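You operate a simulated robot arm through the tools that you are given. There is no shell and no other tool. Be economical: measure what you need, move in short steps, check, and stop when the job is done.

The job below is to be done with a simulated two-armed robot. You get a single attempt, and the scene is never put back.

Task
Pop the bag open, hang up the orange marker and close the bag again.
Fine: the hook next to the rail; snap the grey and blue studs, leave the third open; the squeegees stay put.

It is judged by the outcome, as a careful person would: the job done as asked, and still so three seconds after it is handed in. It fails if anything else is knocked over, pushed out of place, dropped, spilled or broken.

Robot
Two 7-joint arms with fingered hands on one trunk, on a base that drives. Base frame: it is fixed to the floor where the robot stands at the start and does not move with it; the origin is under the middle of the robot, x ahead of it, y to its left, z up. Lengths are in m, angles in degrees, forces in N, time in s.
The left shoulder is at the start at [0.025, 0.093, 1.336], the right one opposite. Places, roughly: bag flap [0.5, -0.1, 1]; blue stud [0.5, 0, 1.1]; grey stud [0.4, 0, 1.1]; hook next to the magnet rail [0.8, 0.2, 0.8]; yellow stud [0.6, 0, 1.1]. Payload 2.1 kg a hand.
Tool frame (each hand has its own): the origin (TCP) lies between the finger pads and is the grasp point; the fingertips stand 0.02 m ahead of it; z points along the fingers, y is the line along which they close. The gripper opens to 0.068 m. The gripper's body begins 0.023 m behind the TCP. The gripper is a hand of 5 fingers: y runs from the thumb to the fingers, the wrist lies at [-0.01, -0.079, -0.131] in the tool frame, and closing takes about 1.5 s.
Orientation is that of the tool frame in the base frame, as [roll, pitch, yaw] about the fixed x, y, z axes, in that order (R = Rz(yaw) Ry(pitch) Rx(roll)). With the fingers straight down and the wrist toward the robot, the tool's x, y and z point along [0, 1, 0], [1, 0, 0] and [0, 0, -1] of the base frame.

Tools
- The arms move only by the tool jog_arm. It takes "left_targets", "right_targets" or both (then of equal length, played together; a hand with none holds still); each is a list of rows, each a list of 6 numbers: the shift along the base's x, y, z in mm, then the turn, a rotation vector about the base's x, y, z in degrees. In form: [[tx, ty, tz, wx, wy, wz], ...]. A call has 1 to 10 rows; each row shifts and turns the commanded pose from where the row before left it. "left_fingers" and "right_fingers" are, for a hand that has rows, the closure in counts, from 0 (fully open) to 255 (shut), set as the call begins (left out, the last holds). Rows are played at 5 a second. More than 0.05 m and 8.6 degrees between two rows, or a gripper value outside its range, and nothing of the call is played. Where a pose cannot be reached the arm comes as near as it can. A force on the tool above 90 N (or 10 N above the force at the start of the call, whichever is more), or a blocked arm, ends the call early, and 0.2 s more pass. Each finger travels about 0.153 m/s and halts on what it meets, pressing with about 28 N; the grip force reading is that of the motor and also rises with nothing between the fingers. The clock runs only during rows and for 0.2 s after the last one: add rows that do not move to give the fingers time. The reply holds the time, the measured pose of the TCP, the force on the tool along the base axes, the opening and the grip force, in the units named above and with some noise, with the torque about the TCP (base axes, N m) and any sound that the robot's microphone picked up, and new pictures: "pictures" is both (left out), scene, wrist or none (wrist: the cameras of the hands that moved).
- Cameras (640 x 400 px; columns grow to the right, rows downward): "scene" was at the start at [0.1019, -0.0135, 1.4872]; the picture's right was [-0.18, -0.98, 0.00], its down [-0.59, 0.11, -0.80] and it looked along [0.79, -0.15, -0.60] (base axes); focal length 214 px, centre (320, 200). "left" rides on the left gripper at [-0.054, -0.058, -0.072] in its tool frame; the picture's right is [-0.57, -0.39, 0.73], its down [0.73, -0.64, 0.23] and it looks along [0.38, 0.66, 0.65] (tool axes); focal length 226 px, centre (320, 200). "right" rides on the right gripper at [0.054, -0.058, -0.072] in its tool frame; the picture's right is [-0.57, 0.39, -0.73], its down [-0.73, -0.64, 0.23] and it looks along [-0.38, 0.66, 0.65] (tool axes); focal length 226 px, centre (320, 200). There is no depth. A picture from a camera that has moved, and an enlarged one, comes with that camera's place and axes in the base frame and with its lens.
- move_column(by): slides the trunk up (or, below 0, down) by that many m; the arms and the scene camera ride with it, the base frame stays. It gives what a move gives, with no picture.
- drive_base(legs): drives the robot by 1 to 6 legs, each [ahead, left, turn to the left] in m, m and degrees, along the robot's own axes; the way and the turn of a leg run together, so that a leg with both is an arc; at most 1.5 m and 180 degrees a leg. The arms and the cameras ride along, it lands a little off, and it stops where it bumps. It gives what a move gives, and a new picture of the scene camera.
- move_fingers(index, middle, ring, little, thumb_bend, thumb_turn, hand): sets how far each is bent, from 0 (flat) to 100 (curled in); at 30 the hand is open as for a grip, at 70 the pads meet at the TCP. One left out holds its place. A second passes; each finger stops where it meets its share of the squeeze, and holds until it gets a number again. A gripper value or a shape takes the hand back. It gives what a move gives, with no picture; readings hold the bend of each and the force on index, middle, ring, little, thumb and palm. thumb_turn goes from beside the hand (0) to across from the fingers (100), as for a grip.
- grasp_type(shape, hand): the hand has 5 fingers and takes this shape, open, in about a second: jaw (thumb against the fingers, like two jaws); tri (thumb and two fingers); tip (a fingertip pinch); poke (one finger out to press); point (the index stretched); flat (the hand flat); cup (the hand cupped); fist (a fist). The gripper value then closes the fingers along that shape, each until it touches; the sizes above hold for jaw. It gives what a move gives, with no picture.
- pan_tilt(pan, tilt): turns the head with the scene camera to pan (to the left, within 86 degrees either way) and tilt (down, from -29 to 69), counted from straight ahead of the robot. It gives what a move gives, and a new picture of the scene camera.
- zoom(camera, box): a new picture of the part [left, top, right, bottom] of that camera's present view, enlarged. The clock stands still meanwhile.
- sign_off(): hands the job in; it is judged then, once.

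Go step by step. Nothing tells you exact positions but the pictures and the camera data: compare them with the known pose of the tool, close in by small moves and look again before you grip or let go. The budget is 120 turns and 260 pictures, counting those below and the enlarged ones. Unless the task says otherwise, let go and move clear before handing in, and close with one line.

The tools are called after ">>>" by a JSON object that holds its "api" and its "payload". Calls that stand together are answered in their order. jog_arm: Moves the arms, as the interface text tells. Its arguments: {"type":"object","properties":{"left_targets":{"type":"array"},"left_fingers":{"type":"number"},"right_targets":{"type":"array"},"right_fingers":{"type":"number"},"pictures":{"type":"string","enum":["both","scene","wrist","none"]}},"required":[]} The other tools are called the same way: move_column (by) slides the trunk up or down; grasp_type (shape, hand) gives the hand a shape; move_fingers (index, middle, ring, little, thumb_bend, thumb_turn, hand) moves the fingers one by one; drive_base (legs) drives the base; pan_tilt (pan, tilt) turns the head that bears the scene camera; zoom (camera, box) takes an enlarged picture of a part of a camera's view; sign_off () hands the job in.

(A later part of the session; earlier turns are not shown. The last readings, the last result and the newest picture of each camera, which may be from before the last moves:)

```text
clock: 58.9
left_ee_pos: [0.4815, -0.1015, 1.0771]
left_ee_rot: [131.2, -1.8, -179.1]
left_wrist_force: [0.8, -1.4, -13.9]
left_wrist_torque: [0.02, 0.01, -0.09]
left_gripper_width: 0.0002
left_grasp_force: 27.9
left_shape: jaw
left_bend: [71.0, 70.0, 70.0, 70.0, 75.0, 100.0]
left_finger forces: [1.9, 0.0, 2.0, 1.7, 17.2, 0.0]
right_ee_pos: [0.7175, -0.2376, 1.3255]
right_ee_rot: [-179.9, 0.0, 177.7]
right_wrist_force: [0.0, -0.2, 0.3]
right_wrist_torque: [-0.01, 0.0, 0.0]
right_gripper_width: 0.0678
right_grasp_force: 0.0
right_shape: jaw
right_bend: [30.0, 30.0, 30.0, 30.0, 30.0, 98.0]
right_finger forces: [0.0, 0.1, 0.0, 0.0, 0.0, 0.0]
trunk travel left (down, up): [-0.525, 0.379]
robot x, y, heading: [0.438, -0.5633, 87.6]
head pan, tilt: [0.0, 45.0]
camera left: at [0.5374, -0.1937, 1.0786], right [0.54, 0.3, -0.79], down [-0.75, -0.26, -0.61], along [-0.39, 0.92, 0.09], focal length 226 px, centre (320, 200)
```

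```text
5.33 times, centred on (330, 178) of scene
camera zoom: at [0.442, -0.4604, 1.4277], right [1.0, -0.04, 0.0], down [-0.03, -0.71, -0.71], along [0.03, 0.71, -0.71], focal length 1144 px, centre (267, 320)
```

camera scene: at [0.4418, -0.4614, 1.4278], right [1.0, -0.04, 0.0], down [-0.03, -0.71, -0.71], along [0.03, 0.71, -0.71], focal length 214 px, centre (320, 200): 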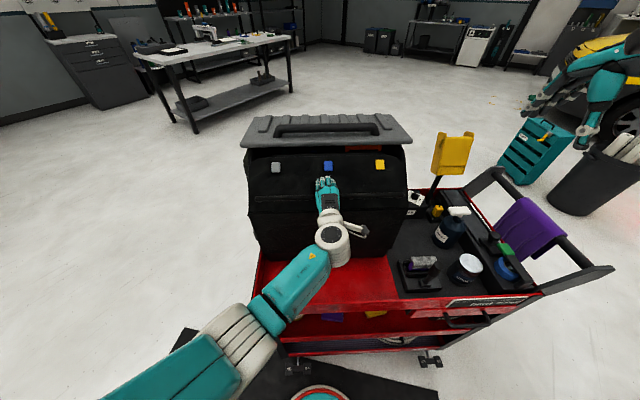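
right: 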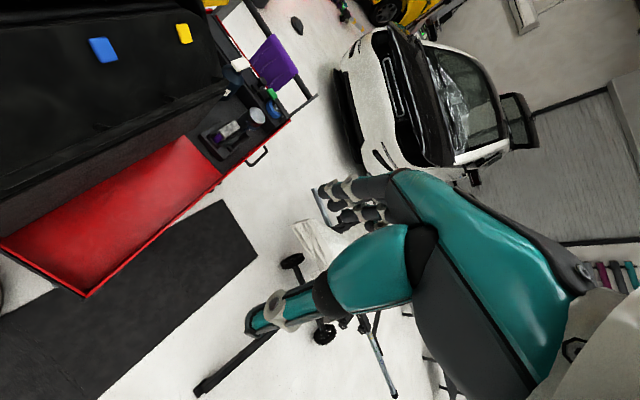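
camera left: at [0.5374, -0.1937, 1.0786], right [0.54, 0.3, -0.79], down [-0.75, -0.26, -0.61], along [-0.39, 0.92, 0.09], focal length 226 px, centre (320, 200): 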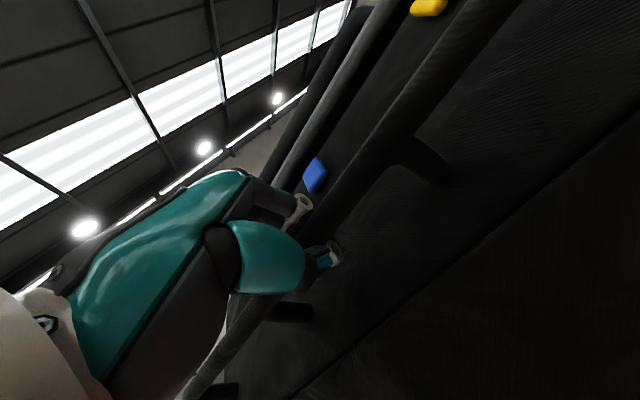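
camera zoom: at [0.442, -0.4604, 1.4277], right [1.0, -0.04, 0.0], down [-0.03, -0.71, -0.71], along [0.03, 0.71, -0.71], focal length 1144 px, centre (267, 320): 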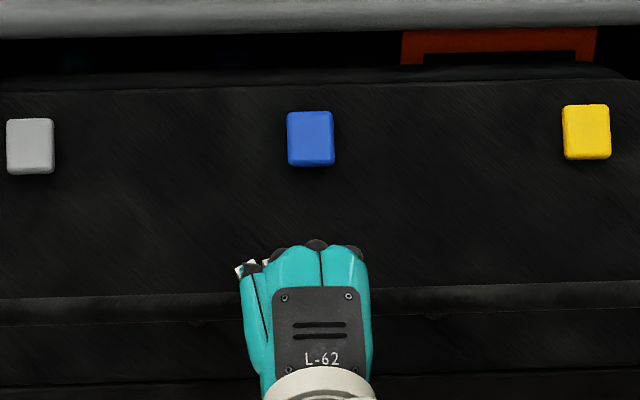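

The fingers curl over the bar from above and the thumb from below, so it is hooked. I will pull it outward in small steps with a slight turn and watch the force and sound.

>>> {"api": "jog_arm", "payload": {"left_targets": [[0, -6, 0, 4, 0, 0], [0, -6, 0, 5, 0, 0], [0, -6, 0, 6, 0, 0], [0, 0, 0, 0, 0, 0]], "pictures": "scene"}}

```text
clock: 59.9
left_ee_pos: [0.4808, -0.1145, 1.0751]
left_ee_rot: [116.2, -1.4, -178.7]
left_wrist_force: [-0.4, 28.9, -9.4]
left_wrist_torque: [-0.13, 0.03, -0.26]
left_gripper_width: 0.0005
left_grasp_force: 28.0
left_shape: jaw
left_bend: [71.0, 70.0, 70.0, 70.0, 76.0, 100.0]
left_finger forces: [9.9, 5.5, 5.1, 4.5, 8.0, 0.0]
right_ee_pos: [0.7178, -0.233, 1.3249]
right_ee_rot: [-179.7, 0.1, 177.7]
right_wrist_force: [-0.7, -0.4, 0.0]
right_wrist_torque: [0.0, -0.01, 0.02]
right_gripper_width: 0.0679
right_grasp_force: 0.0
right_shape: jaw
right_bend: [30.0, 30.0, 30.0, 30.0, 30.0, 98.0]
right_finger forces: [0.0, 0.0, 0.0, 0.0, 0.0, 0.1]
trunk travel left (down, up): [-0.525, 0.379]
robot x, y, heading: [0.4356, -0.5617, 87.7]
head pan, tilt: [0.0, 45.0]
camera scene: at [0.4418, -0.455, 1.4273], right [1.0, -0.04, 0.0], down [-0.03, -0.71, -0.7], along [0.03, 0.7, -0.71], focal length 214 px, centre (320, 200)
```

scene: 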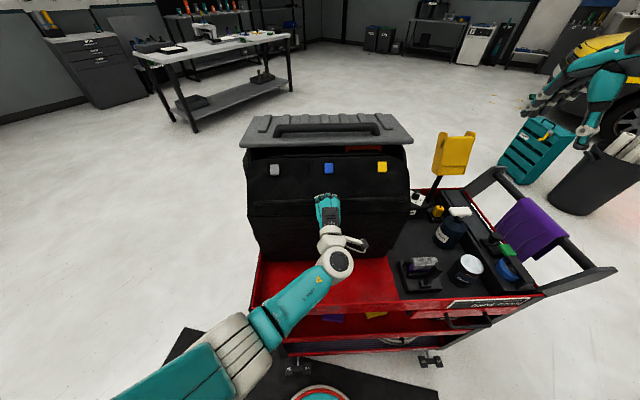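

The pull is taking 29 N and the studs are still shut. I will keep pulling.

>>> {"api": "jog_arm", "payload": {"left_targets": [[0, -6, 0, 0, 0, 0], [0, -6, 0, 0, 0, 0], [0, -6, 0, 0, 0, 0], [0, 0, 0, 0, 0, 0]], "pictures": "scene"}}

```text
clock: 60.9
left_ee_pos: [0.4808, -0.1354, 1.0759]
left_ee_rot: [116.2, -1.5, -178.8]
left_wrist_force: [-0.6, 2.2, -20.7]
left_wrist_torque: [0.06, -0.01, -0.07]
left_gripper_width: 0.0021
left_grasp_force: 28.6
left_shape: jaw
left_bend: [71.0, 70.0, 70.0, 70.0, 76.0, 100.0]
left_finger forces: [2.7, 0.7, 1.8, 1.6, 20.4, 0.1]
right_ee_pos: [0.7174, -0.2375, 1.3241]
right_ee_rot: [-179.8, 0.0, 177.7]
right_wrist_force: [-0.1, 0.4, 0.0]
right_wrist_torque: [-0.05, 0.01, -0.02]
right_gripper_width: 0.068
right_grasp_force: 0.1
right_shape: jaw
right_bend: [30.0, 30.0, 30.0, 30.0, 30.0, 98.0]
right_finger forces: [0.0, 0.0, 0.1, 0.1, 0.1, 0.0]
trunk travel left (down, up): [-0.525, 0.379]
robot x, y, heading: [0.4374, -0.5655, 87.7]
head pan, tilt: [0.0, 45.0]
heard: pop, pop, pop
camera scene: at [0.4418, -0.4584, 1.4274], right [1.0, -0.04, 0.0], down [-0.03, -0.71, -0.71], along [0.03, 0.7, -0.71], focal length 214 px, centre (320, 200)
```

scene: 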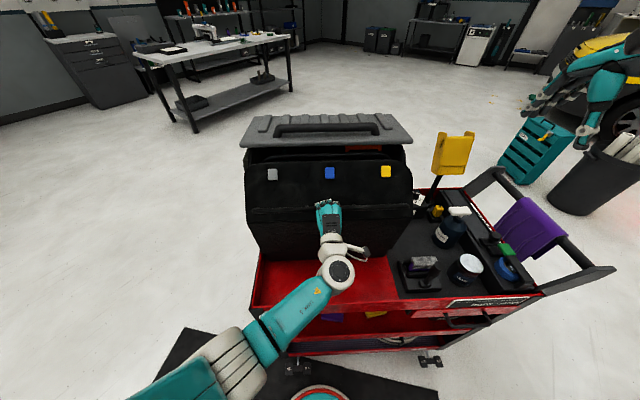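

All three studs popped. I will continue along the hinge arc to swing the flap open past upright.

>>> {"api": "jog_arm", "payload": {"left_targets": [[0, -6, -4, 4, 0, 0], [0, -7, -7, 5, 0, 0], [0, -5, -8, 5, 0, 0], [0, -3, -8, 5, 0, 0], [0, -2, -8, 5, 0, 0], [0, 0, 0, 0, 0, 0]], "pictures": "both"}}

```text
clock: 62.3
left_ee_pos: [0.4758, -0.1768, 1.0596]
left_ee_rot: [92.8, -0.9, -178.5]
left_wrist_force: [6.9, 1.8, -5.0]
left_wrist_torque: [0.04, 0.01, 0.07]
left_gripper_width: 0.0003
left_grasp_force: 28.0
left_shape: jaw
left_bend: [73.0, 70.0, 70.0, 70.0, 85.0, 100.0]
left_finger forces: [1.6, 1.9, 0.5, 0.8, 9.0, 0.0]
left hand out of reach, approached as far as the arm can: row 5
right_ee_pos: [0.7181, -0.2398, 1.3238]
right_ee_rot: [180.0, -0.1, 177.7]
right_wrist_force: [0.9, -0.3, -0.8]
right_wrist_torque: [-0.02, 0.01, 0.0]
right_gripper_width: 0.0679
right_grasp_force: 0.0
right_shape: jaw
right_bend: [30.0, 30.0, 30.0, 30.0, 30.0, 98.0]
right_finger forces: [0.0, 0.1, 0.0, 0.0, 0.0, 0.0]
trunk travel left (down, up): [-0.525, 0.379]
robot x, y, heading: [0.4404, -0.5585, 87.7]
head pan, tilt: [0.0, 45.0]
camera scene: at [0.4432, -0.4606, 1.4275], right [1.0, -0.04, 0.0], down [-0.03, -0.71, -0.71], along [0.03, 0.71, -0.71], focal length 214 px, centre (320, 200)
camera left: at [0.5329, -0.2494, 1.0042], right [0.54, 0.72, -0.43], down [-0.75, 0.18, -0.64], along [-0.39, 0.67, 0.64], focal length 226 px, centre (320, 200)
```

scene: 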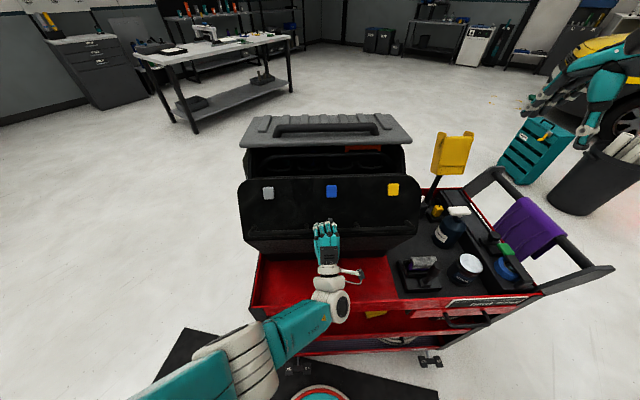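
left: 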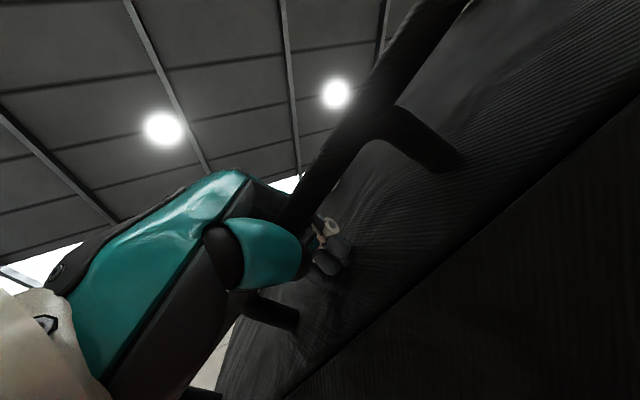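

The flap stands about upright and slots are visible behind it. I will keep swinging it down with less wrist rotation.

>>> {"api": "jog_arm", "payload": {"left_targets": [[0, -8, -6, 0, 0, 0], [0, -8, -7, 0, 0, 0], [0, -7, -8, 0, 0, 0], [0, -6, -9, 0, 0, 0], [0, -5, -10, 0, 0, 0], [0, -4, -10, 0, 0, 0], [0, 0, 0, 0, 0, 0]], "pictures": "both"}}

```text
clock: 63.9
left_ee_pos: [0.476, -0.2291, 1.0254]
left_ee_rot: [91.1, -1.0, -178.3]
left_wrist_force: [15.1, -35.1, 53.6]
left_wrist_torque: [0.28, 0.18, -0.28]
left_gripper_width: 0.001
left_grasp_force: 27.6
left_shape: jaw
left_bend: [74.0, 70.0, 71.0, 54.0, 84.0, 100.0]
left_finger forces: [59.4, 13.6, 3.7, 3.9, 6.5, 0.0]
left hand out of reach, approached as far as the arm can: row 5, 6
right_ee_pos: [0.7205, -0.2486, 1.3272]
right_ee_rot: [179.7, -0.1, 177.7]
right_wrist_force: [-0.5, -0.9, -0.1]
right_wrist_torque: [-0.05, 0.01, 0.04]
right_gripper_width: 0.0676
right_grasp_force: 0.0
right_shape: jaw
right_bend: [30.0, 30.0, 30.0, 30.0, 30.0, 98.0]
right_finger forces: [0.0, 0.0, 0.0, 0.1, 0.0, 0.1]
trunk travel left (down, up): [-0.525, 0.379]
robot x, y, heading: [0.4383, -0.5614, 87.6]
head pan, tilt: [0.0, 45.0]
camera scene: at [0.4444, -0.4712, 1.4287], right [1.0, -0.04, 0.0], down [-0.03, -0.7, -0.71], along [0.03, 0.71, -0.7], focal length 214 px, centre (320, 200)
camera left: at [0.5312, -0.3009, 0.9681], right [0.54, 0.74, -0.41], down [-0.75, 0.2, -0.63], along [-0.38, 0.65, 0.66], focal length 226 px, centre (320, 200)
```

scene: 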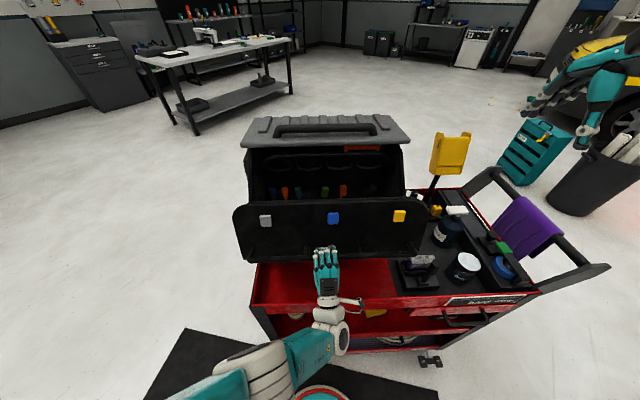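
left: 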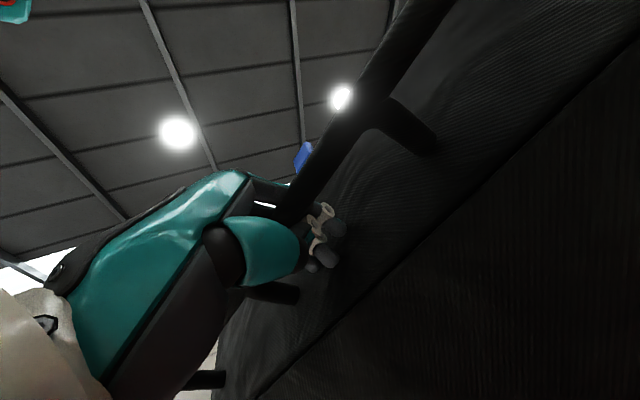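

The index finger is loaded at 59 N because my path was too tight, and coloured markers are now visible in slots inside. I will ease the load outward and see where the flap wants to go.

>>> {"api": "jog_arm", "payload": {"left_targets": [[0, -6, 5, -3, 0, 0], [0, -6, 5, -3, 0, 0], [0, 0, 0, 0, 0, 0]], "pictures": "scene"}}

>>> {"api": "zoom", "payload": {"camera": "scene", "box": [220, 105, 440, 245]}}

```text
clock: 64.7
left_ee_pos: [0.4738, -0.2306, 1.0256]
left_ee_rot: [98.3, -1.2, -178.3]
left_wrist_force: [3.7, -2.7, 2.8]
left_wrist_torque: [-0.06, 0.03, 0.05]
left_gripper_width: 0.0003
left_grasp_force: 27.6
left_shape: jaw
left_bend: [74.0, 70.0, 70.0, 70.0, 86.0, 100.0]
left_finger forces: [8.8, 0.5, 0.8, 0.7, 7.2, 0.1]
left hand out of reach, approached as far as the arm can: row 1
right_ee_pos: [0.7178, -0.2404, 1.3236]
right_ee_rot: [-179.9, -0.1, 177.6]
right_wrist_force: [-0.1, 0.5, -1.5]
right_wrist_torque: [0.01, 0.01, 0.01]
right_gripper_width: 0.0677
right_grasp_force: 0.1
right_shape: jaw
right_bend: [30.0, 30.0, 30.0, 30.0, 30.0, 98.0]
right_finger forces: [0.1, 0.0, 0.0, 0.0, 0.1, 0.1]
trunk travel left (down, up): [-0.525, 0.379]
robot x, y, heading: [0.4381, -0.565, 87.9]
head pan, tilt: [0.0, 45.0]
camera scene: at [0.4423, -0.4616, 1.4275], right [1.0, -0.04, 0.0], down [-0.03, -0.71, -0.71], along [0.03, 0.71, -0.71], focal length 214 px, centre (320, 200)
```

scene: 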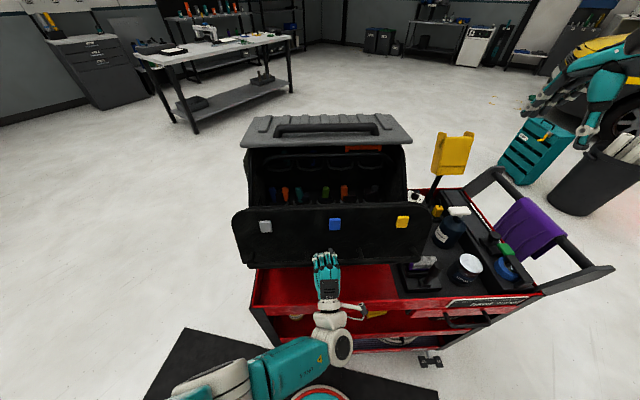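

```text
2.86 times, centred on (330, 175) of scene
camera zoom: at [0.4423, -0.4616, 1.4275], right [1.0, -0.04, 0.0], down [-0.03, -0.71, -0.71], along [0.03, 0.71, -0.71], focal length 613 px, centre (291, 271)
```

zoom: 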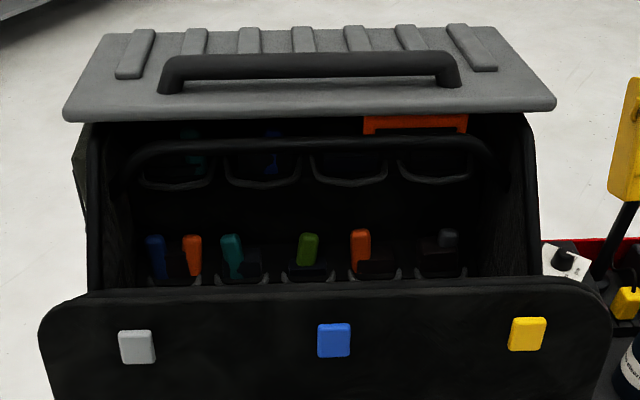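

The whole front panel swings down about a low hinge (roughly y -0.095, z 0.87), and it has turned about 40°. Two orange items stand in the slots and need a closer look. I will lower the panel further along that larger arc.

>>> {"api": "jog_arm", "payload": {"left_targets": [[0, -8, -7, -2, 0, 0], [0, -8, -8, -2, 0, 0], [0, -8, -10, -2, 0, 0], [0, -7, -11, -2, 0, 0], [0, -6, -12, -2, 0, 0], [0, 0, 0, 0, 0, 0]], "pictures": "scene"}}

```text
clock: 66.1
left_ee_pos: [0.4705, -0.2691, 0.9781]
left_ee_rot: [107.8, -2.2, -178.5]
left_wrist_force: [7.7, -15.3, 11.2]
left_wrist_torque: [0.12, 0.26, 0.02]
left_gripper_width: 0.0003
left_grasp_force: 27.9
left_shape: jaw
left_bend: [73.0, 70.0, 70.0, 70.0, 93.0, 100.0]
left_finger forces: [3.6, 0.0, 1.4, 4.0, 20.9, 0.0]
right_ee_pos: [0.7201, -0.2431, 1.3272]
right_ee_rot: [179.8, 0.0, 177.6]
right_wrist_force: [-0.7, 0.0, -0.3]
right_wrist_torque: [0.01, 0.0, 0.01]
right_gripper_width: 0.0677
right_grasp_force: 0.0
right_shape: jaw
right_bend: [30.0, 30.0, 30.0, 30.0, 30.0, 98.0]
right_finger forces: [0.1, 0.0, 0.0, 0.0, 0.0, 0.0]
trunk travel left (down, up): [-0.525, 0.379]
robot x, y, heading: [0.4361, -0.5625, 87.8]
head pan, tilt: [0.0, 45.0]
camera scene: at [0.4433, -0.4648, 1.4281], right [1.0, -0.04, 0.0], down [-0.03, -0.7, -0.71], along [0.03, 0.71, -0.71], focal length 214 px, centre (320, 200)
```

scene: 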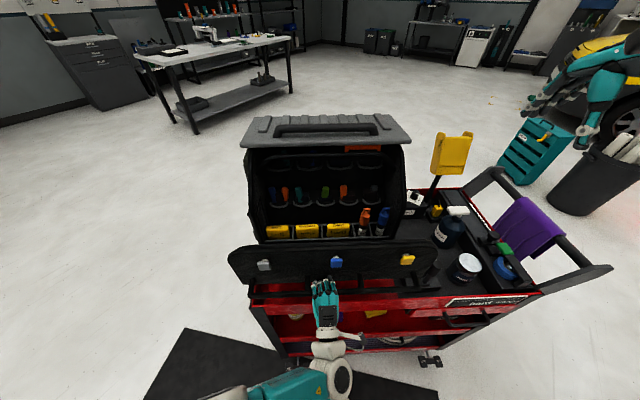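

>>> {"api": "zoom", "payload": {"camera": "scene", "box": [235, 140, 435, 265]}}

>>> {"api": "zoom", "payload": {"camera": "scene", "box": [335, 195, 405, 245]}}

```text
3.20 times, centred on (335, 202) of scene
camera zoom: at [0.4433, -0.4648, 1.4281], right [1.0, -0.04, 0.0], down [-0.03, -0.7, -0.71], along [0.03, 0.71, -0.71], focal length 686 px, centre (272, 192)
```

zoom: 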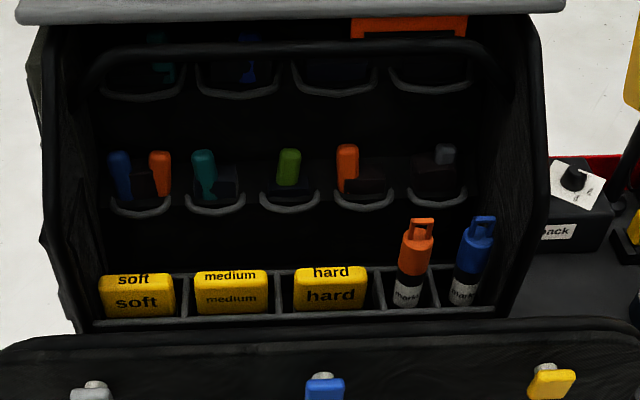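

```text
8.00 times, centred on (370, 220) of scene
camera zoom: at [0.4433, -0.4648, 1.4281], right [1.0, -0.04, 0.0], down [-0.03, -0.7, -0.71], along [0.03, 0.71, -0.71], focal length 1716 px, centre (-80, 40)
```

zoom: 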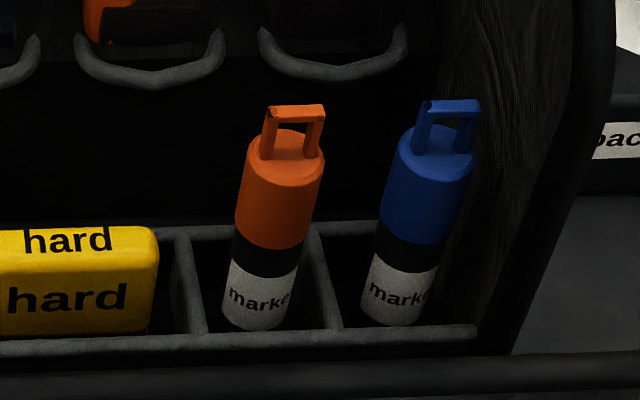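

The orange marker with a loop on its cap stands in the front compartment at about x 0.59, next to the blue one. I will lower the panel further to clear access.

>>> {"api": "jog_arm", "payload": {"left_targets": [[0, -6, -12, -2, 0, 0], [0, -5, -13, -2, 0, 0], [0, -4, -13, -2, 0, 0], [0, -3, -14, -2, 0, 0], [0, -1, -14, -2, 0, 0], [0, 0, 0, 0, 0, 0]], "pictures": "scene"}}

```text
clock: 66.8
left_ee_pos: [0.4529, -0.2893, 0.9359]
left_ee_rot: [111.9, -7.2, 179.4]
left_wrist_force: [47.5, -58.9, 30.3]
left_wrist_torque: [0.7, 1.29, 0.79]
left_gripper_width: 0.0022
left_grasp_force: 27.8
left_shape: jaw
left_bend: [73.0, 70.0, 70.0, 74.0, 97.0, 100.0]
left_finger forces: [25.4, 0.0, 19.9, 43.3, 43.5, 9.0]
right_ee_pos: [0.7311, -0.2533, 1.3243]
right_ee_rot: [179.6, -0.3, 177.1]
right_wrist_force: [0.2, -0.2, 0.3]
right_wrist_torque: [0.04, -0.01, 0.01]
right_gripper_width: 0.0676
right_grasp_force: 0.0
right_shape: jaw
right_bend: [30.0, 30.0, 30.0, 30.0, 30.0, 98.0]
right_finger forces: [0.0, 0.0, 0.0, 0.0, 0.0, 0.0]
trunk travel left (down, up): [-0.525, 0.379]
robot x, y, heading: [0.4415, -0.5616, 87.2]
head pan, tilt: [0.0, 45.0]
stopped in row 3 (left hand): the force on the tool passed its limit at 99 N (the readings are from after the stop); the commanded pose is now the measured one
camera scene: at [0.4534, -0.4727, 1.4289], right [1.0, -0.05, -0.01], down [-0.04, -0.7, -0.71], along [0.03, 0.71, -0.7], focal length 214 px, centre (320, 200)
```

scene: 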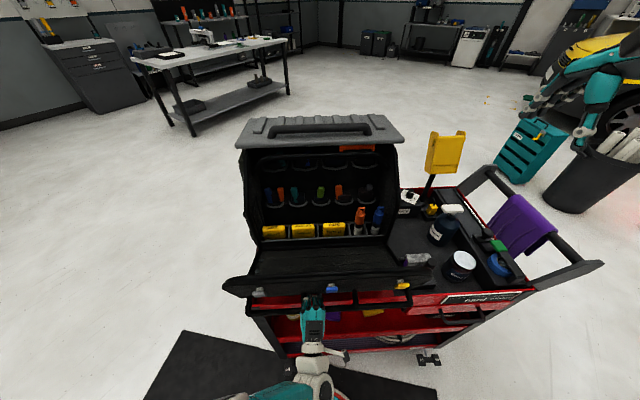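

The panel is nearly flat but the hand is jammed at up to 99 N, probably against the cart edge. I will stop pushing, ease off and open the fingers.

>>> {"api": "jog_arm", "payload": {"left_targets": [[5, -3, 2, 0, 0, 0], [0, 0, 0, 0, 0, 0], [0, 0, 0, 0, 0, 0]], "pictures": "none"}}

>>> {"api": "jog_arm", "payload": {"left_targets": [[0, 0, 0, 0, 0, 0], [0, 0, 0, 0, 0, 0], [0, 0, 0, 0, 0, 0], [0, 0, 0, 0, 0, 0], [0, 0, 0, 0, 0, 0], [0, 0, 0, 0, 0, 0]], "left_fingers": 0, "pictures": "both"}}

```text
clock: 67.6
left_ee_pos: [0.4536, -0.289, 0.9358]
left_ee_rot: [111.9, -7.5, -179.9]
left_wrist_force: [45.4, -46.1, 24.1]
left_wrist_torque: [0.48, 1.06, 0.41]
left_gripper_width: 0.0022
left_grasp_force: 28.0
left_shape: jaw
left_bend: [73.0, 70.0, 70.0, 74.0, 97.0, 100.0]
left_finger forces: [24.7, 0.1, 19.3, 34.4, 42.0, 9.1]
right_ee_pos: [0.7288, -0.2497, 1.3239]
right_ee_rot: [179.6, -0.4, 177.3]
right_wrist_force: [0.7, 0.2, -0.2]
right_wrist_torque: [-0.03, -0.02, 0.0]
right_gripper_width: 0.0676
right_grasp_force: 0.0
right_shape: jaw
right_bend: [30.0, 30.0, 30.0, 30.0, 30.0, 98.0]
right_finger forces: [0.0, 0.1, 0.0, 0.1, 0.0, 0.1]
trunk travel left (down, up): [-0.525, 0.379]
robot x, y, heading: [0.4403, -0.5651, 87.1]
head pan, tilt: [0.0, 45.0]
```

```text
clock: 69.0
left_ee_pos: [0.452, -0.2908, 0.9342]
left_ee_rot: [112.1, -7.5, -179.7]
left_wrist_force: [40.4, -58.0, 18.7]
left_wrist_torque: [-1.51, 0.1, 0.9]
left_gripper_width: 0.0091
left_grasp_force: 0.0
left_shape: jaw
left_bend: [73.0, 76.0, 70.0, 73.0, 96.0, 100.0]
left_finger forces: [87.0, 19.6, 2.0, 29.4, 44.2, 2.2]
right_ee_pos: [0.7281, -0.2498, 1.3249]
right_ee_rot: [179.6, -0.3, 177.4]
right_wrist_force: [-0.2, 0.6, 0.4]
right_wrist_torque: [0.0, 0.01, 0.0]
right_gripper_width: 0.0679
right_grasp_force: 0.0
right_shape: jaw
right_bend: [30.0, 30.0, 30.0, 30.0, 30.0, 98.0]
right_finger forces: [0.0, 0.1, 0.0, 0.0, 0.1, 0.0]
trunk travel left (down, up): [-0.525, 0.379]
robot x, y, heading: [0.4392, -0.5637, 87.1]
head pan, tilt: [0.0, 45.0]
camera scene: at [0.4514, -0.4716, 1.4286], right [1.0, -0.05, -0.01], down [-0.04, -0.7, -0.71], along [0.03, 0.71, -0.7], focal length 214 px, centre (320, 200)
camera left: at [0.5031, -0.3792, 0.9015], right [0.47, 0.53, -0.7], down [-0.82, -0.03, -0.58], along [-0.33, 0.85, 0.42], focal length 226 px, centre (320, 200)
```

scene: 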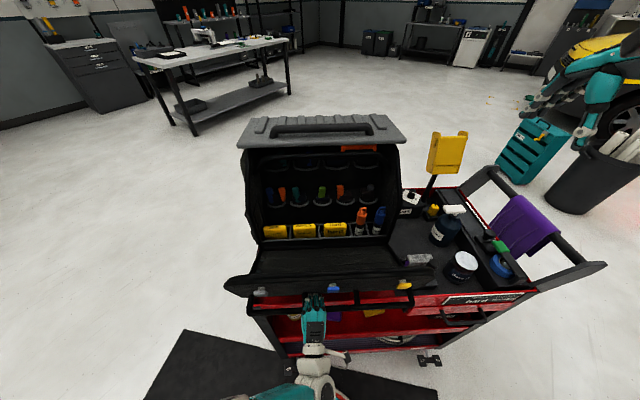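
left: 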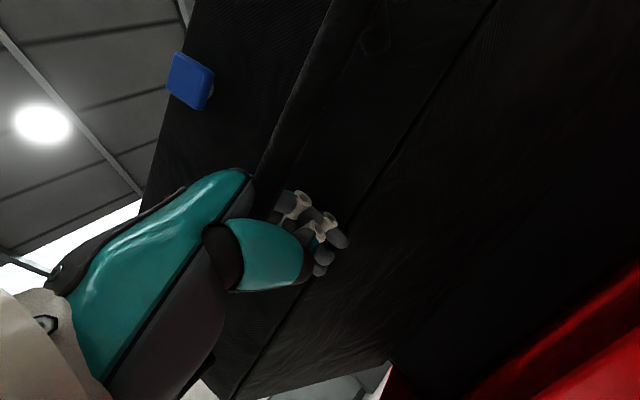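

The fingers are wedged between bar and panel because the hand lags the panel's rotation. I will back up along the arc to where it ran freely, turning the hand to match the panel.

>>> {"api": "jog_arm", "payload": {"left_targets": [[2, 3, 8, 3, 0, 0], [2, 4, 9, 3, 2, 0], [2, 5, 9, 3, 2, 0], [0, 0, 0, 0, 0, 0]], "left_fingers": 255, "pictures": "both"}}

```text
clock: 70.0
left_ee_pos: [0.4498, -0.2808, 0.9508]
left_ee_rot: [104.3, -12.7, -178.8]
left_wrist_force: [32.2, -23.3, 3.7]
left_wrist_torque: [-1.33, -0.11, 0.42]
left_gripper_width: 0.0093
left_grasp_force: 28.0
left_shape: jaw
left_bend: [75.0, 75.0, 70.0, 74.0, 97.0, 100.0]
left_finger forces: [57.7, 10.5, 32.6, 12.8, 57.7, 1.6]
right_ee_pos: [0.7263, -0.2444, 1.3238]
right_ee_rot: [179.9, -0.2, 177.3]
right_wrist_force: [0.1, 0.8, 0.2]
right_wrist_torque: [0.0, 0.03, -0.04]
right_gripper_width: 0.068
right_grasp_force: 0.0
right_shape: jaw
right_bend: [30.0, 30.0, 30.0, 30.0, 30.0, 98.0]
right_finger forces: [0.1, 0.0, 0.0, 0.0, 0.0, 0.0]
trunk travel left (down, up): [-0.525, 0.379]
robot x, y, heading: [0.4396, -0.5624, 87.2]
head pan, tilt: [0.0, 45.0]
camera scene: at [0.4492, -0.4648, 1.4281], right [1.0, -0.05, 0.0], down [-0.04, -0.7, -0.71], along [0.03, 0.71, -0.71], focal length 214 px, centre (320, 200)
camera left: at [0.4967, -0.3654, 0.9016], right [0.42, 0.62, -0.67], down [-0.87, 0.05, -0.5], along [-0.28, 0.78, 0.55], focal length 226 px, centre (320, 200)
```

scene: 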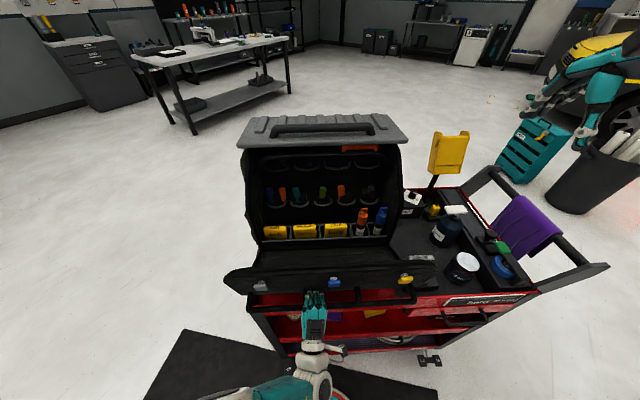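
left: 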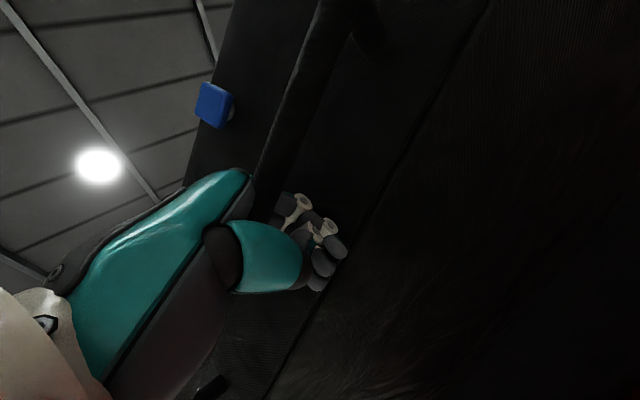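

The hand has twisted and slid toward the left post. I will undo the twist and shift it back to +x while raising slightly.

>>> {"api": "jog_arm", "payload": {"left_targets": [[5, 1, 3, 1, -4, 0], [6, 1, 3, 1, -4, 0], [7, 1, 3, 1, -3, 0], [6, 0, 0, 1, 0, 0], [0, 0, 0, 0, 0, 0]], "left_fingers": 180, "pictures": "wrist"}}

```text
clock: 70.5
left_ee_pos: [0.4495, -0.2829, 0.9496]
left_ee_rot: [101.7, -11.4, 177.8]
left_wrist_force: [28.2, -72.2, 36.0]
left_wrist_torque: [-0.92, -0.09, 1.14]
left_gripper_width: 0.0138
left_grasp_force: 0.0
left_shape: jaw
left_bend: [79.0, 79.0, 74.0, 77.0, 98.0, 100.0]
left_finger forces: [67.1, 24.9, 0.1, 40.7, 35.8, 1.6]
right_ee_pos: [0.7407, -0.2639, 1.3262]
right_ee_rot: [179.5, 0.3, 174.2]
right_wrist_force: [-0.1, 1.7, -0.4]
right_wrist_torque: [-0.06, 0.02, 0.01]
right_gripper_width: 0.0679
right_grasp_force: 0.0
right_shape: jaw
right_bend: [30.0, 30.0, 30.0, 30.0, 30.0, 98.0]
right_finger forces: [0.0, 0.0, 0.1, 0.0, 0.1, 0.0]
trunk travel left (down, up): [-0.525, 0.379]
robot x, y, heading: [0.4497, -0.5614, 84.1]
head pan, tilt: [0.0, 45.0]
stopped in row 2 (left hand): the force on the tool passed its limit at 102 N (the readings are from after the stop); the commanded pose is now the measured one
camera left: at [0.4921, -0.3665, 0.8968], right [0.48, 0.62, -0.63], down [-0.85, 0.13, -0.52], along [-0.24, 0.78, 0.58], focal length 226 px, centre (320, 200)
```

left: 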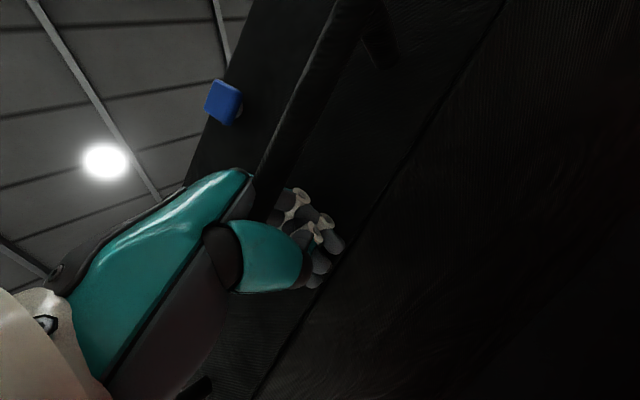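

The hand is still wedged. I will open only the thumb first, leaving the fingers hooked over the bar, so the hand can then slip off upward.

>>> {"api": "move_fingers", "payload": {"hand": "left", "thumb_bend": 0}}

>>> {"api": "zoom", "payload": {"camera": "left", "box": [200, 100, 440, 340]}}

>>> {"api": "zoom", "payload": {"camera": "scene", "box": [210, 200, 450, 350]}}

```text
clock: 71.5
left_ee_pos: [0.4514, -0.2838, 0.947]
left_ee_rot: [101.9, -12.6, 178.2]
left_wrist_force: [27.1, -66.7, 31.1]
left_wrist_torque: [-1.05, -0.42, 0.52]
left_gripper_width: 0.0055
left_grasp_force: 87.8
left_shape: fingers
left_bend: [80.0, 79.0, 74.0, 77.0, 97.0, 100.0]
left_finger forces: [67.8, 19.0, 0.0, 43.6, 43.8, 0.8]
right_ee_pos: [0.749, -0.268, 1.3242]
right_ee_rot: [179.6, -0.1, 173.9]
right_wrist_force: [-0.9, -0.1, 0.8]
right_wrist_torque: [-0.02, -0.03, 0.01]
right_gripper_width: 0.0677
right_grasp_force: 0.0
right_shape: jaw
right_bend: [30.0, 30.0, 30.0, 30.0, 30.0, 98.0]
right_finger forces: [0.0, 0.1, 0.0, 0.0, 0.0, 0.0]
trunk travel left (down, up): [-0.525, 0.379]
robot x, y, heading: [0.4461, -0.5576, 84.1]
head pan, tilt: [0.0, 45.0]
```

```text
1.67 times, centred on (320, 220) of left
camera zoom: at [0.492, -0.3678, 0.8948], right [0.46, 0.62, -0.64], down [-0.86, 0.12, -0.5], along [-0.23, 0.78, 0.59], focal length 377 px, centre (320, 167)
```

zoom: 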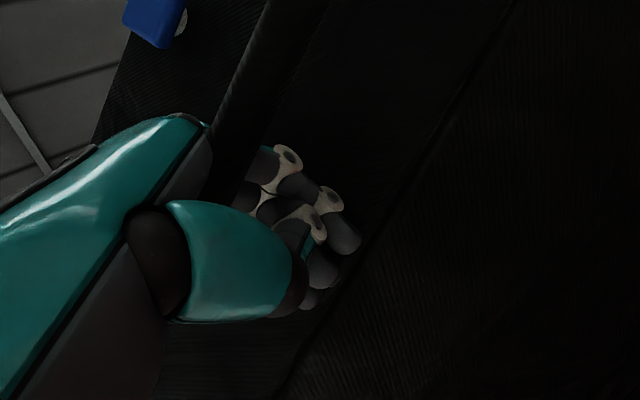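

```text
2.67 times, centred on (330, 275) of scene
camera zoom: at [0.4625, -0.4739, 1.4289], right [0.99, -0.1, -0.01], down [-0.08, -0.7, -0.71], along [0.07, 0.71, -0.7], focal length 572 px, centre (293, 0)
```

zoom: 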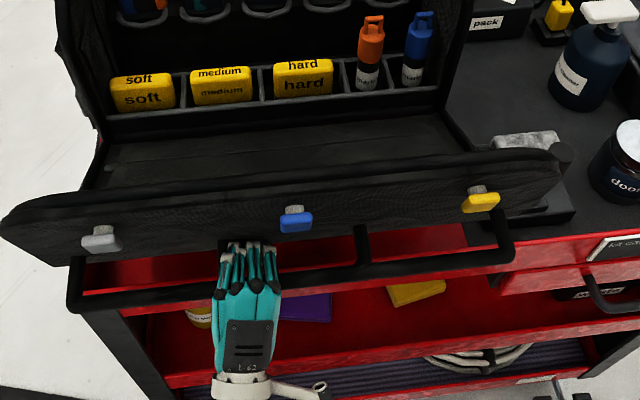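

The picture shows the hand coming up over the bar with its fingers close to the left post. I will unload by moving the way the contact force pushes: toward the robot, slightly up and to +x.

>>> {"api": "jog_arm", "payload": {"left_targets": [[2, -4, 2, 0, 0, 0], [2, -4, 2, 0, 0, 0], [1, -2, 2, 0, 0, 0], [0, 0, 0, 0, 0, 0]], "pictures": "none"}}

```text
clock: 72.5
left_ee_pos: [0.4458, -0.2836, 0.9518]
left_ee_rot: [102.3, -12.2, 179.9]
left_wrist_force: [55.8, -17.0, 2.4]
left_wrist_torque: [-0.96, 0.36, 0.53]
left_gripper_width: 0.0033
left_grasp_force: 92.7
left_shape: fingers
left_bend: [78.0, 78.0, 74.0, 75.0, 89.0, 100.0]
left_finger forces: [43.9, 14.1, 41.8, 33.8, 51.4, 0.0]
right_ee_pos: [0.7395, -0.2483, 1.3207]
right_ee_rot: [180.0, -0.3, 175.6]
right_wrist_force: [-0.2, 1.0, 0.3]
right_wrist_torque: [0.0, 0.02, 0.0]
right_gripper_width: 0.0676
right_grasp_force: 0.0
right_shape: jaw
right_bend: [30.0, 30.0, 30.0, 30.0, 30.0, 98.0]
right_finger forces: [0.0, 0.0, 0.0, 0.1, 0.0, 0.1]
trunk travel left (down, up): [-0.525, 0.379]
robot x, y, heading: [0.4436, -0.5596, 85.7]
head pan, tilt: [0.0, 45.0]
```

The y and z load is down, and the thumb has begun to open. I will relax the fingers now and shift a little to +x away from the post.

>>> {"api": "jog_arm", "payload": {"left_targets": [[3, 0, 2, 0, -2, 0], [3, 0, 2, 0, -2, 0], [0, 0, 0, 0, 0, 0]], "pictures": "none"}}

>>> {"api": "move_fingers", "payload": {"hand": "left", "thumb_bend": 0, "index": 72, "middle": 72, "ring": 72, "little": 72}}

>>> {"api": "zoom", "payload": {"camera": "scene", "box": [210, 200, 450, 350]}}

>>> {"api": "zoom", "payload": {"camera": "left", "box": [200, 100, 440, 340]}}

```text
clock: 73.3
left_ee_pos: [0.4482, -0.2819, 0.9551]
left_ee_rot: [102.3, -8.1, -179.4]
left_wrist_force: [35.4, -10.5, 0.1]
left_wrist_torque: [-0.63, 0.4, 0.46]
left_gripper_width: 0.0031
left_grasp_force: 72.4
left_shape: fingers
left_bend: [77.0, 78.0, 74.0, 74.0, 85.0, 100.0]
left_finger forces: [22.9, 0.1, 35.3, 31.1, 54.7, 0.0]
right_ee_pos: [0.7352, -0.2461, 1.3203]
right_ee_rot: [-180.0, -0.2, 175.9]
right_wrist_force: [-0.3, -0.5, 0.6]
right_wrist_torque: [-0.03, -0.01, 0.03]
right_gripper_width: 0.0677
right_grasp_force: 0.0
right_shape: jaw
right_bend: [30.0, 30.0, 30.0, 30.0, 30.0, 98.0]
right_finger forces: [0.0, 0.1, 0.0, 0.0, 0.1, 0.0]
trunk travel left (down, up): [-0.525, 0.379]
robot x, y, heading: [0.4433, -0.5582, 86.1]
head pan, tilt: [0.0, 45.0]
```

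```text
clock: 74.3
left_ee_pos: [0.4484, -0.2826, 0.9571]
left_ee_rot: [102.2, -8.1, -179.8]
left_wrist_force: [33.3, -20.1, 9.3]
left_wrist_torque: [-0.23, 0.52, 0.26]
left_gripper_width: 0.0028
left_grasp_force: 68.2
left_shape: fingers
left_bend: [75.0, 74.0, 72.0, 72.0, 89.0, 100.0]
left_finger forces: [15.7, 0.0, 36.7, 31.5, 52.5, 0.0]
right_ee_pos: [0.7348, -0.247, 1.3218]
right_ee_rot: [179.8, -0.2, 175.8]
right_wrist_force: [0.2, 0.8, 0.0]
right_wrist_torque: [-0.02, -0.02, -0.01]
right_gripper_width: 0.0682
right_grasp_force: 0.1
right_shape: jaw
right_bend: [30.0, 30.0, 30.0, 30.0, 30.0, 98.0]
right_finger forces: [0.1, 0.0, 0.0, 0.0, 0.0, 0.0]
trunk travel left (down, up): [-0.525, 0.379]
robot x, y, heading: [0.4428, -0.5595, 86.0]
head pan, tilt: [0.0, 45.0]
```

```text
2.67 times, centred on (330, 275) of scene
camera zoom: at [0.4545, -0.4608, 1.4281], right [1.0, -0.07, 0.0], down [-0.05, -0.7, -0.71], along [0.05, 0.71, -0.71], focal length 572 px, centre (293, 0)
```

zoom: 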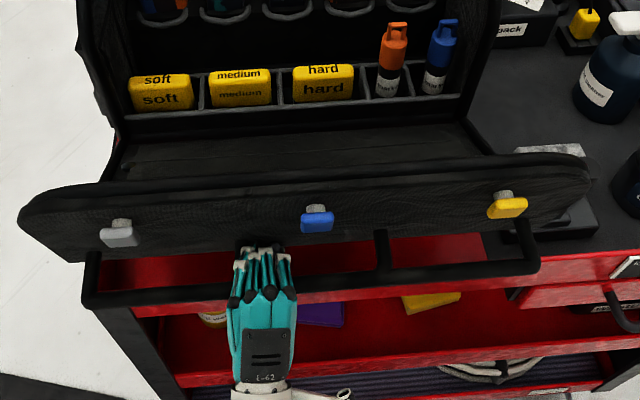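

```text
1.67 times, centred on (320, 220) of left
camera zoom: at [0.4977, -0.3662, 0.9079], right [0.48, 0.63, -0.61], down [-0.82, 0.09, -0.56], along [-0.31, 0.77, 0.56], focal length 377 px, centre (320, 167)
```

zoom: 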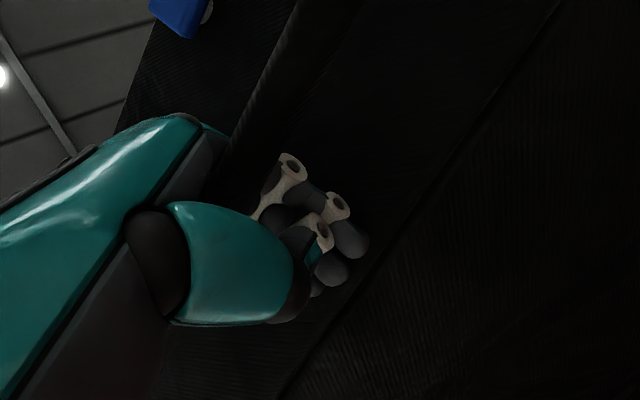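

The view shows the hand has slid onto the left post at x 0.43. I will shift it gradually toward +x, back to the middle of the span, and raise a little.

>>> {"api": "jog_arm", "payload": {"left_targets": [[4, -1, 2, 0, -2, 0], [4, -1, 2, 0, -2, 0], [4, 0, 2, 0, -2, 0], [4, 0, 2, 0, 0, 0], [0, 0, 0, 0, 0, 0]], "pictures": "none"}}

```text
clock: 75.5
left_ee_pos: [0.4533, -0.2848, 0.9588]
left_ee_rot: [102.5, -3.3, -179.5]
left_wrist_force: [9.5, -12.9, 4.6]
left_wrist_torque: [-0.04, 0.28, -0.14]
left_gripper_width: 0.0005
left_grasp_force: 31.3
left_shape: fingers
left_bend: [73.0, 74.0, 72.0, 58.0, 85.0, 100.0]
left_finger forces: [2.7, 0.1, 0.0, 14.5, 45.5, 0.1]
right_ee_pos: [0.7312, -0.246, 1.3217]
right_ee_rot: [179.9, 0.0, 175.8]
right_wrist_force: [0.6, 0.5, 0.4]
right_wrist_torque: [-0.02, 0.04, 0.0]
right_gripper_width: 0.0674
right_grasp_force: 0.0
right_shape: jaw
right_bend: [30.0, 30.0, 30.0, 30.0, 30.0, 98.0]
right_finger forces: [0.0, 0.0, 0.0, 0.0, 0.0, 0.1]
trunk travel left (down, up): [-0.525, 0.379]
robot x, y, heading: [0.4398, -0.5583, 86.0]
head pan, tilt: [0.0, 45.0]
```

Forces have dropped to about 10 N. I will continue the shift and open the hand.

>>> {"api": "jog_arm", "payload": {"left_targets": [[5, 0, 3, 0, 0, 0], [5, 0, 3, 0, 0, 0], [4, 0, 3, 0, 0, 0], [0, 0, 0, 0, 0, 0]], "pictures": "none"}}

>>> {"api": "move_fingers", "payload": {"hand": "left", "thumb_bend": 20, "index": 50, "middle": 50, "ring": 50, "little": 50}}

>>> {"api": "zoom", "payload": {"camera": "scene", "box": [210, 200, 450, 350]}}

>>> {"api": "zoom", "payload": {"camera": "left", "box": [200, 100, 440, 340]}}

```text
clock: 76.5
left_ee_pos: [0.4639, -0.2829, 0.9683]
left_ee_rot: [102.2, -3.6, -179.1]
left_wrist_force: [-1.9, -13.5, 7.1]
left_wrist_torque: [0.0, 0.01, -0.03]
left_gripper_width: 0.0
left_grasp_force: 22.4
left_shape: fingers
left_bend: [73.0, 73.0, 72.0, 72.0, 83.0, 100.0]
left_finger forces: [2.9, 0.0, 0.0, 1.7, 39.4, 0.1]
right_ee_pos: [0.7293, -0.2465, 1.323]
right_ee_rot: [179.8, 0.1, 175.8]
right_wrist_force: [-0.7, -0.2, 1.4]
right_wrist_torque: [0.0, 0.03, -0.04]
right_gripper_width: 0.0676
right_grasp_force: 0.1
right_shape: jaw
right_bend: [30.0, 30.0, 30.0, 30.0, 30.0, 98.0]
right_finger forces: [0.1, 0.0, 0.1, 0.1, 0.0, 0.0]
trunk travel left (down, up): [-0.525, 0.379]
robot x, y, heading: [0.4427, -0.559, 86.2]
head pan, tilt: [0.0, 45.0]
```

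```text
clock: 77.5
left_ee_pos: [0.462, -0.283, 0.9663]
left_ee_rot: [102.2, -3.8, -179.2]
left_wrist_force: [0.3, -15.6, 6.4]
left_wrist_torque: [-0.34, -0.18, 0.11]
left_gripper_width: 0.0003
left_grasp_force: 9.8
left_shape: fingers
left_bend: [73.0, 74.0, 72.0, 50.0, 80.0, 100.0]
left_finger forces: [11.8, 0.0, 7.3, 0.0, 0.0, 0.1]
right_ee_pos: [0.7305, -0.2461, 1.3221]
right_ee_rot: [179.9, 0.0, 175.8]
right_wrist_force: [0.9, 0.4, 0.9]
right_wrist_torque: [-0.04, -0.01, 0.01]
right_gripper_width: 0.0675
right_grasp_force: 0.2
right_shape: jaw
right_bend: [30.0, 30.0, 30.0, 30.0, 30.0, 98.0]
right_finger forces: [0.0, 0.1, 0.1, 0.1, 0.0, 0.0]
trunk travel left (down, up): [-0.525, 0.379]
robot x, y, heading: [0.4427, -0.5551, 86.2]
head pan, tilt: [0.0, 45.0]
```

```text
2.67 times, centred on (330, 275) of scene
camera zoom: at [0.4489, -0.4599, 1.4281], right [1.0, -0.07, 0.0], down [-0.05, -0.7, -0.71], along [0.05, 0.71, -0.71], focal length 572 px, centre (293, 0)
```

zoom: 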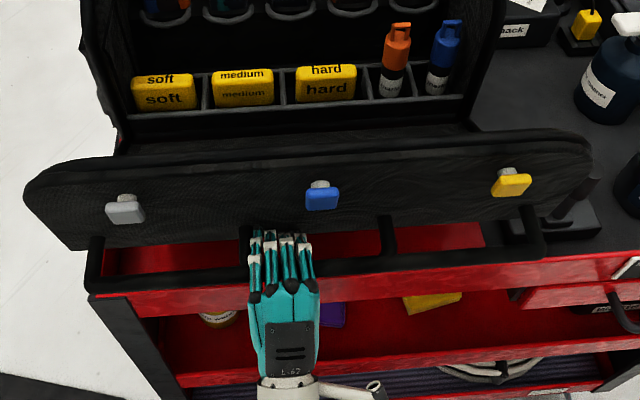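

```text
1.67 times, centred on (320, 220) of left
camera zoom: at [0.5154, -0.3651, 0.9227], right [0.52, 0.64, -0.57], down [-0.78, 0.08, -0.62], along [-0.35, 0.77, 0.54], focal length 377 px, centre (320, 167)
```

zoom: 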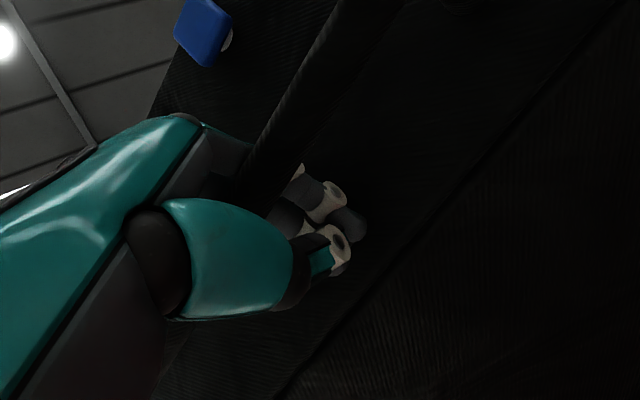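

The hand is nearly force-free but thumb and fingertips are crossed behind the bar. I will open the thumb alone, then the fingers.

>>> {"api": "move_fingers", "payload": {"hand": "left", "thumb_bend": 20, "index": 78, "middle": 78, "ring": 78}}

>>> {"api": "jog_arm", "payload": {"left_targets": [[3, -3, 2, 3, 0, 0], [3, -3, 2, 3, 0, 0], [0, 0, 0, 0, 0, 0]], "pictures": "none"}}

>>> {"api": "move_fingers", "payload": {"hand": "left", "thumb_bend": 10}}

```text
clock: 78.5
left_ee_pos: [0.4626, -0.2831, 0.9678]
left_ee_rot: [102.2, -3.8, -179.2]
left_wrist_force: [1.4, -15.8, 8.1]
left_wrist_torque: [-0.07, -0.03, -0.05]
left_gripper_width: 0.0
left_grasp_force: 24.2
left_shape: fingers
left_bend: [77.0, 76.0, 78.0, 50.0, 76.0, 100.0]
left_finger forces: [4.9, 0.0, 0.1, 0.1, 43.4, 0.0]
right_ee_pos: [0.7296, -0.2464, 1.3238]
right_ee_rot: [179.8, 0.0, 175.9]
right_wrist_force: [0.2, -0.2, -0.3]
right_wrist_torque: [0.01, 0.0, -0.04]
right_gripper_width: 0.0676
right_grasp_force: 0.1
right_shape: jaw
right_bend: [30.0, 30.0, 30.0, 30.0, 30.0, 98.0]
right_finger forces: [0.1, 0.1, 0.1, 0.0, 0.1, 0.0]
trunk travel left (down, up): [-0.525, 0.379]
robot x, y, heading: [0.4404, -0.5574, 86.2]
head pan, tilt: [0.0, 45.0]
```

```text
clock: 79.2
left_ee_pos: [0.4477, -0.2844, 0.9591]
left_ee_rot: [94.8, -9.8, 177.4]
left_wrist_force: [44.0, -65.2, 40.9]
left_wrist_torque: [0.03, 0.36, 0.81]
left_gripper_width: 0.0001
left_grasp_force: 64.8
left_shape: fingers
left_bend: [80.0, 78.0, 78.0, 48.0, 76.0, 100.0]
left_finger forces: [38.6, 6.0, 35.3, 16.4, 33.4, 0.1]
right_ee_pos: [0.7518, -0.2622, 1.3245]
right_ee_rot: [179.7, 0.3, 172.0]
right_wrist_force: [1.3, 0.2, 0.2]
right_wrist_torque: [-0.02, -0.04, 0.03]
right_gripper_width: 0.0679
right_grasp_force: 0.2
right_shape: jaw
right_bend: [30.0, 30.0, 30.0, 30.0, 30.0, 98.0]
right_finger forces: [0.1, 0.0, 0.1, 0.1, 0.1, 0.1]
trunk travel left (down, up): [-0.525, 0.379]
robot x, y, heading: [0.452, -0.546, 82.3]
head pan, tilt: [0.0, 45.0]
stopped in row 3 (left hand): the arm was blocked; the commanded pose is now the measured one
```

```text
clock: 80.3
left_ee_pos: [0.4465, -0.2837, 0.9591]
left_ee_rot: [94.5, -10.8, 177.0]
left_wrist_force: [49.7, -46.2, 29.3]
left_wrist_torque: [0.26, 0.33, 1.07]
left_gripper_width: 0.0427
left_grasp_force: 61.9
left_shape: fingers
left_bend: [80.0, 78.0, 77.0, 46.0, 10.0, 100.0]
left_finger forces: [43.6, 4.6, 40.9, 34.4, 0.0, 0.1]
right_ee_pos: [0.753, -0.2606, 1.3195]
right_ee_rot: [179.8, -0.1, 172.6]
right_wrist_force: [-0.9, 0.5, 0.1]
right_wrist_torque: [0.0, 0.02, 0.01]
right_gripper_width: 0.0679
right_grasp_force: 0.1
right_shape: jaw
right_bend: [30.0, 30.0, 30.0, 30.0, 30.0, 98.0]
right_finger forces: [0.0, 0.0, 0.0, 0.0, 0.0, 0.0]
trunk travel left (down, up): [-0.525, 0.379]
robot x, y, heading: [0.4448, -0.5503, 82.7]
head pan, tilt: [0.0, 45.0]
stopped (left hand): the force on the tool passed its limit at 101 N (the readings are from after the stop); the commanded pose is now the measured one
```

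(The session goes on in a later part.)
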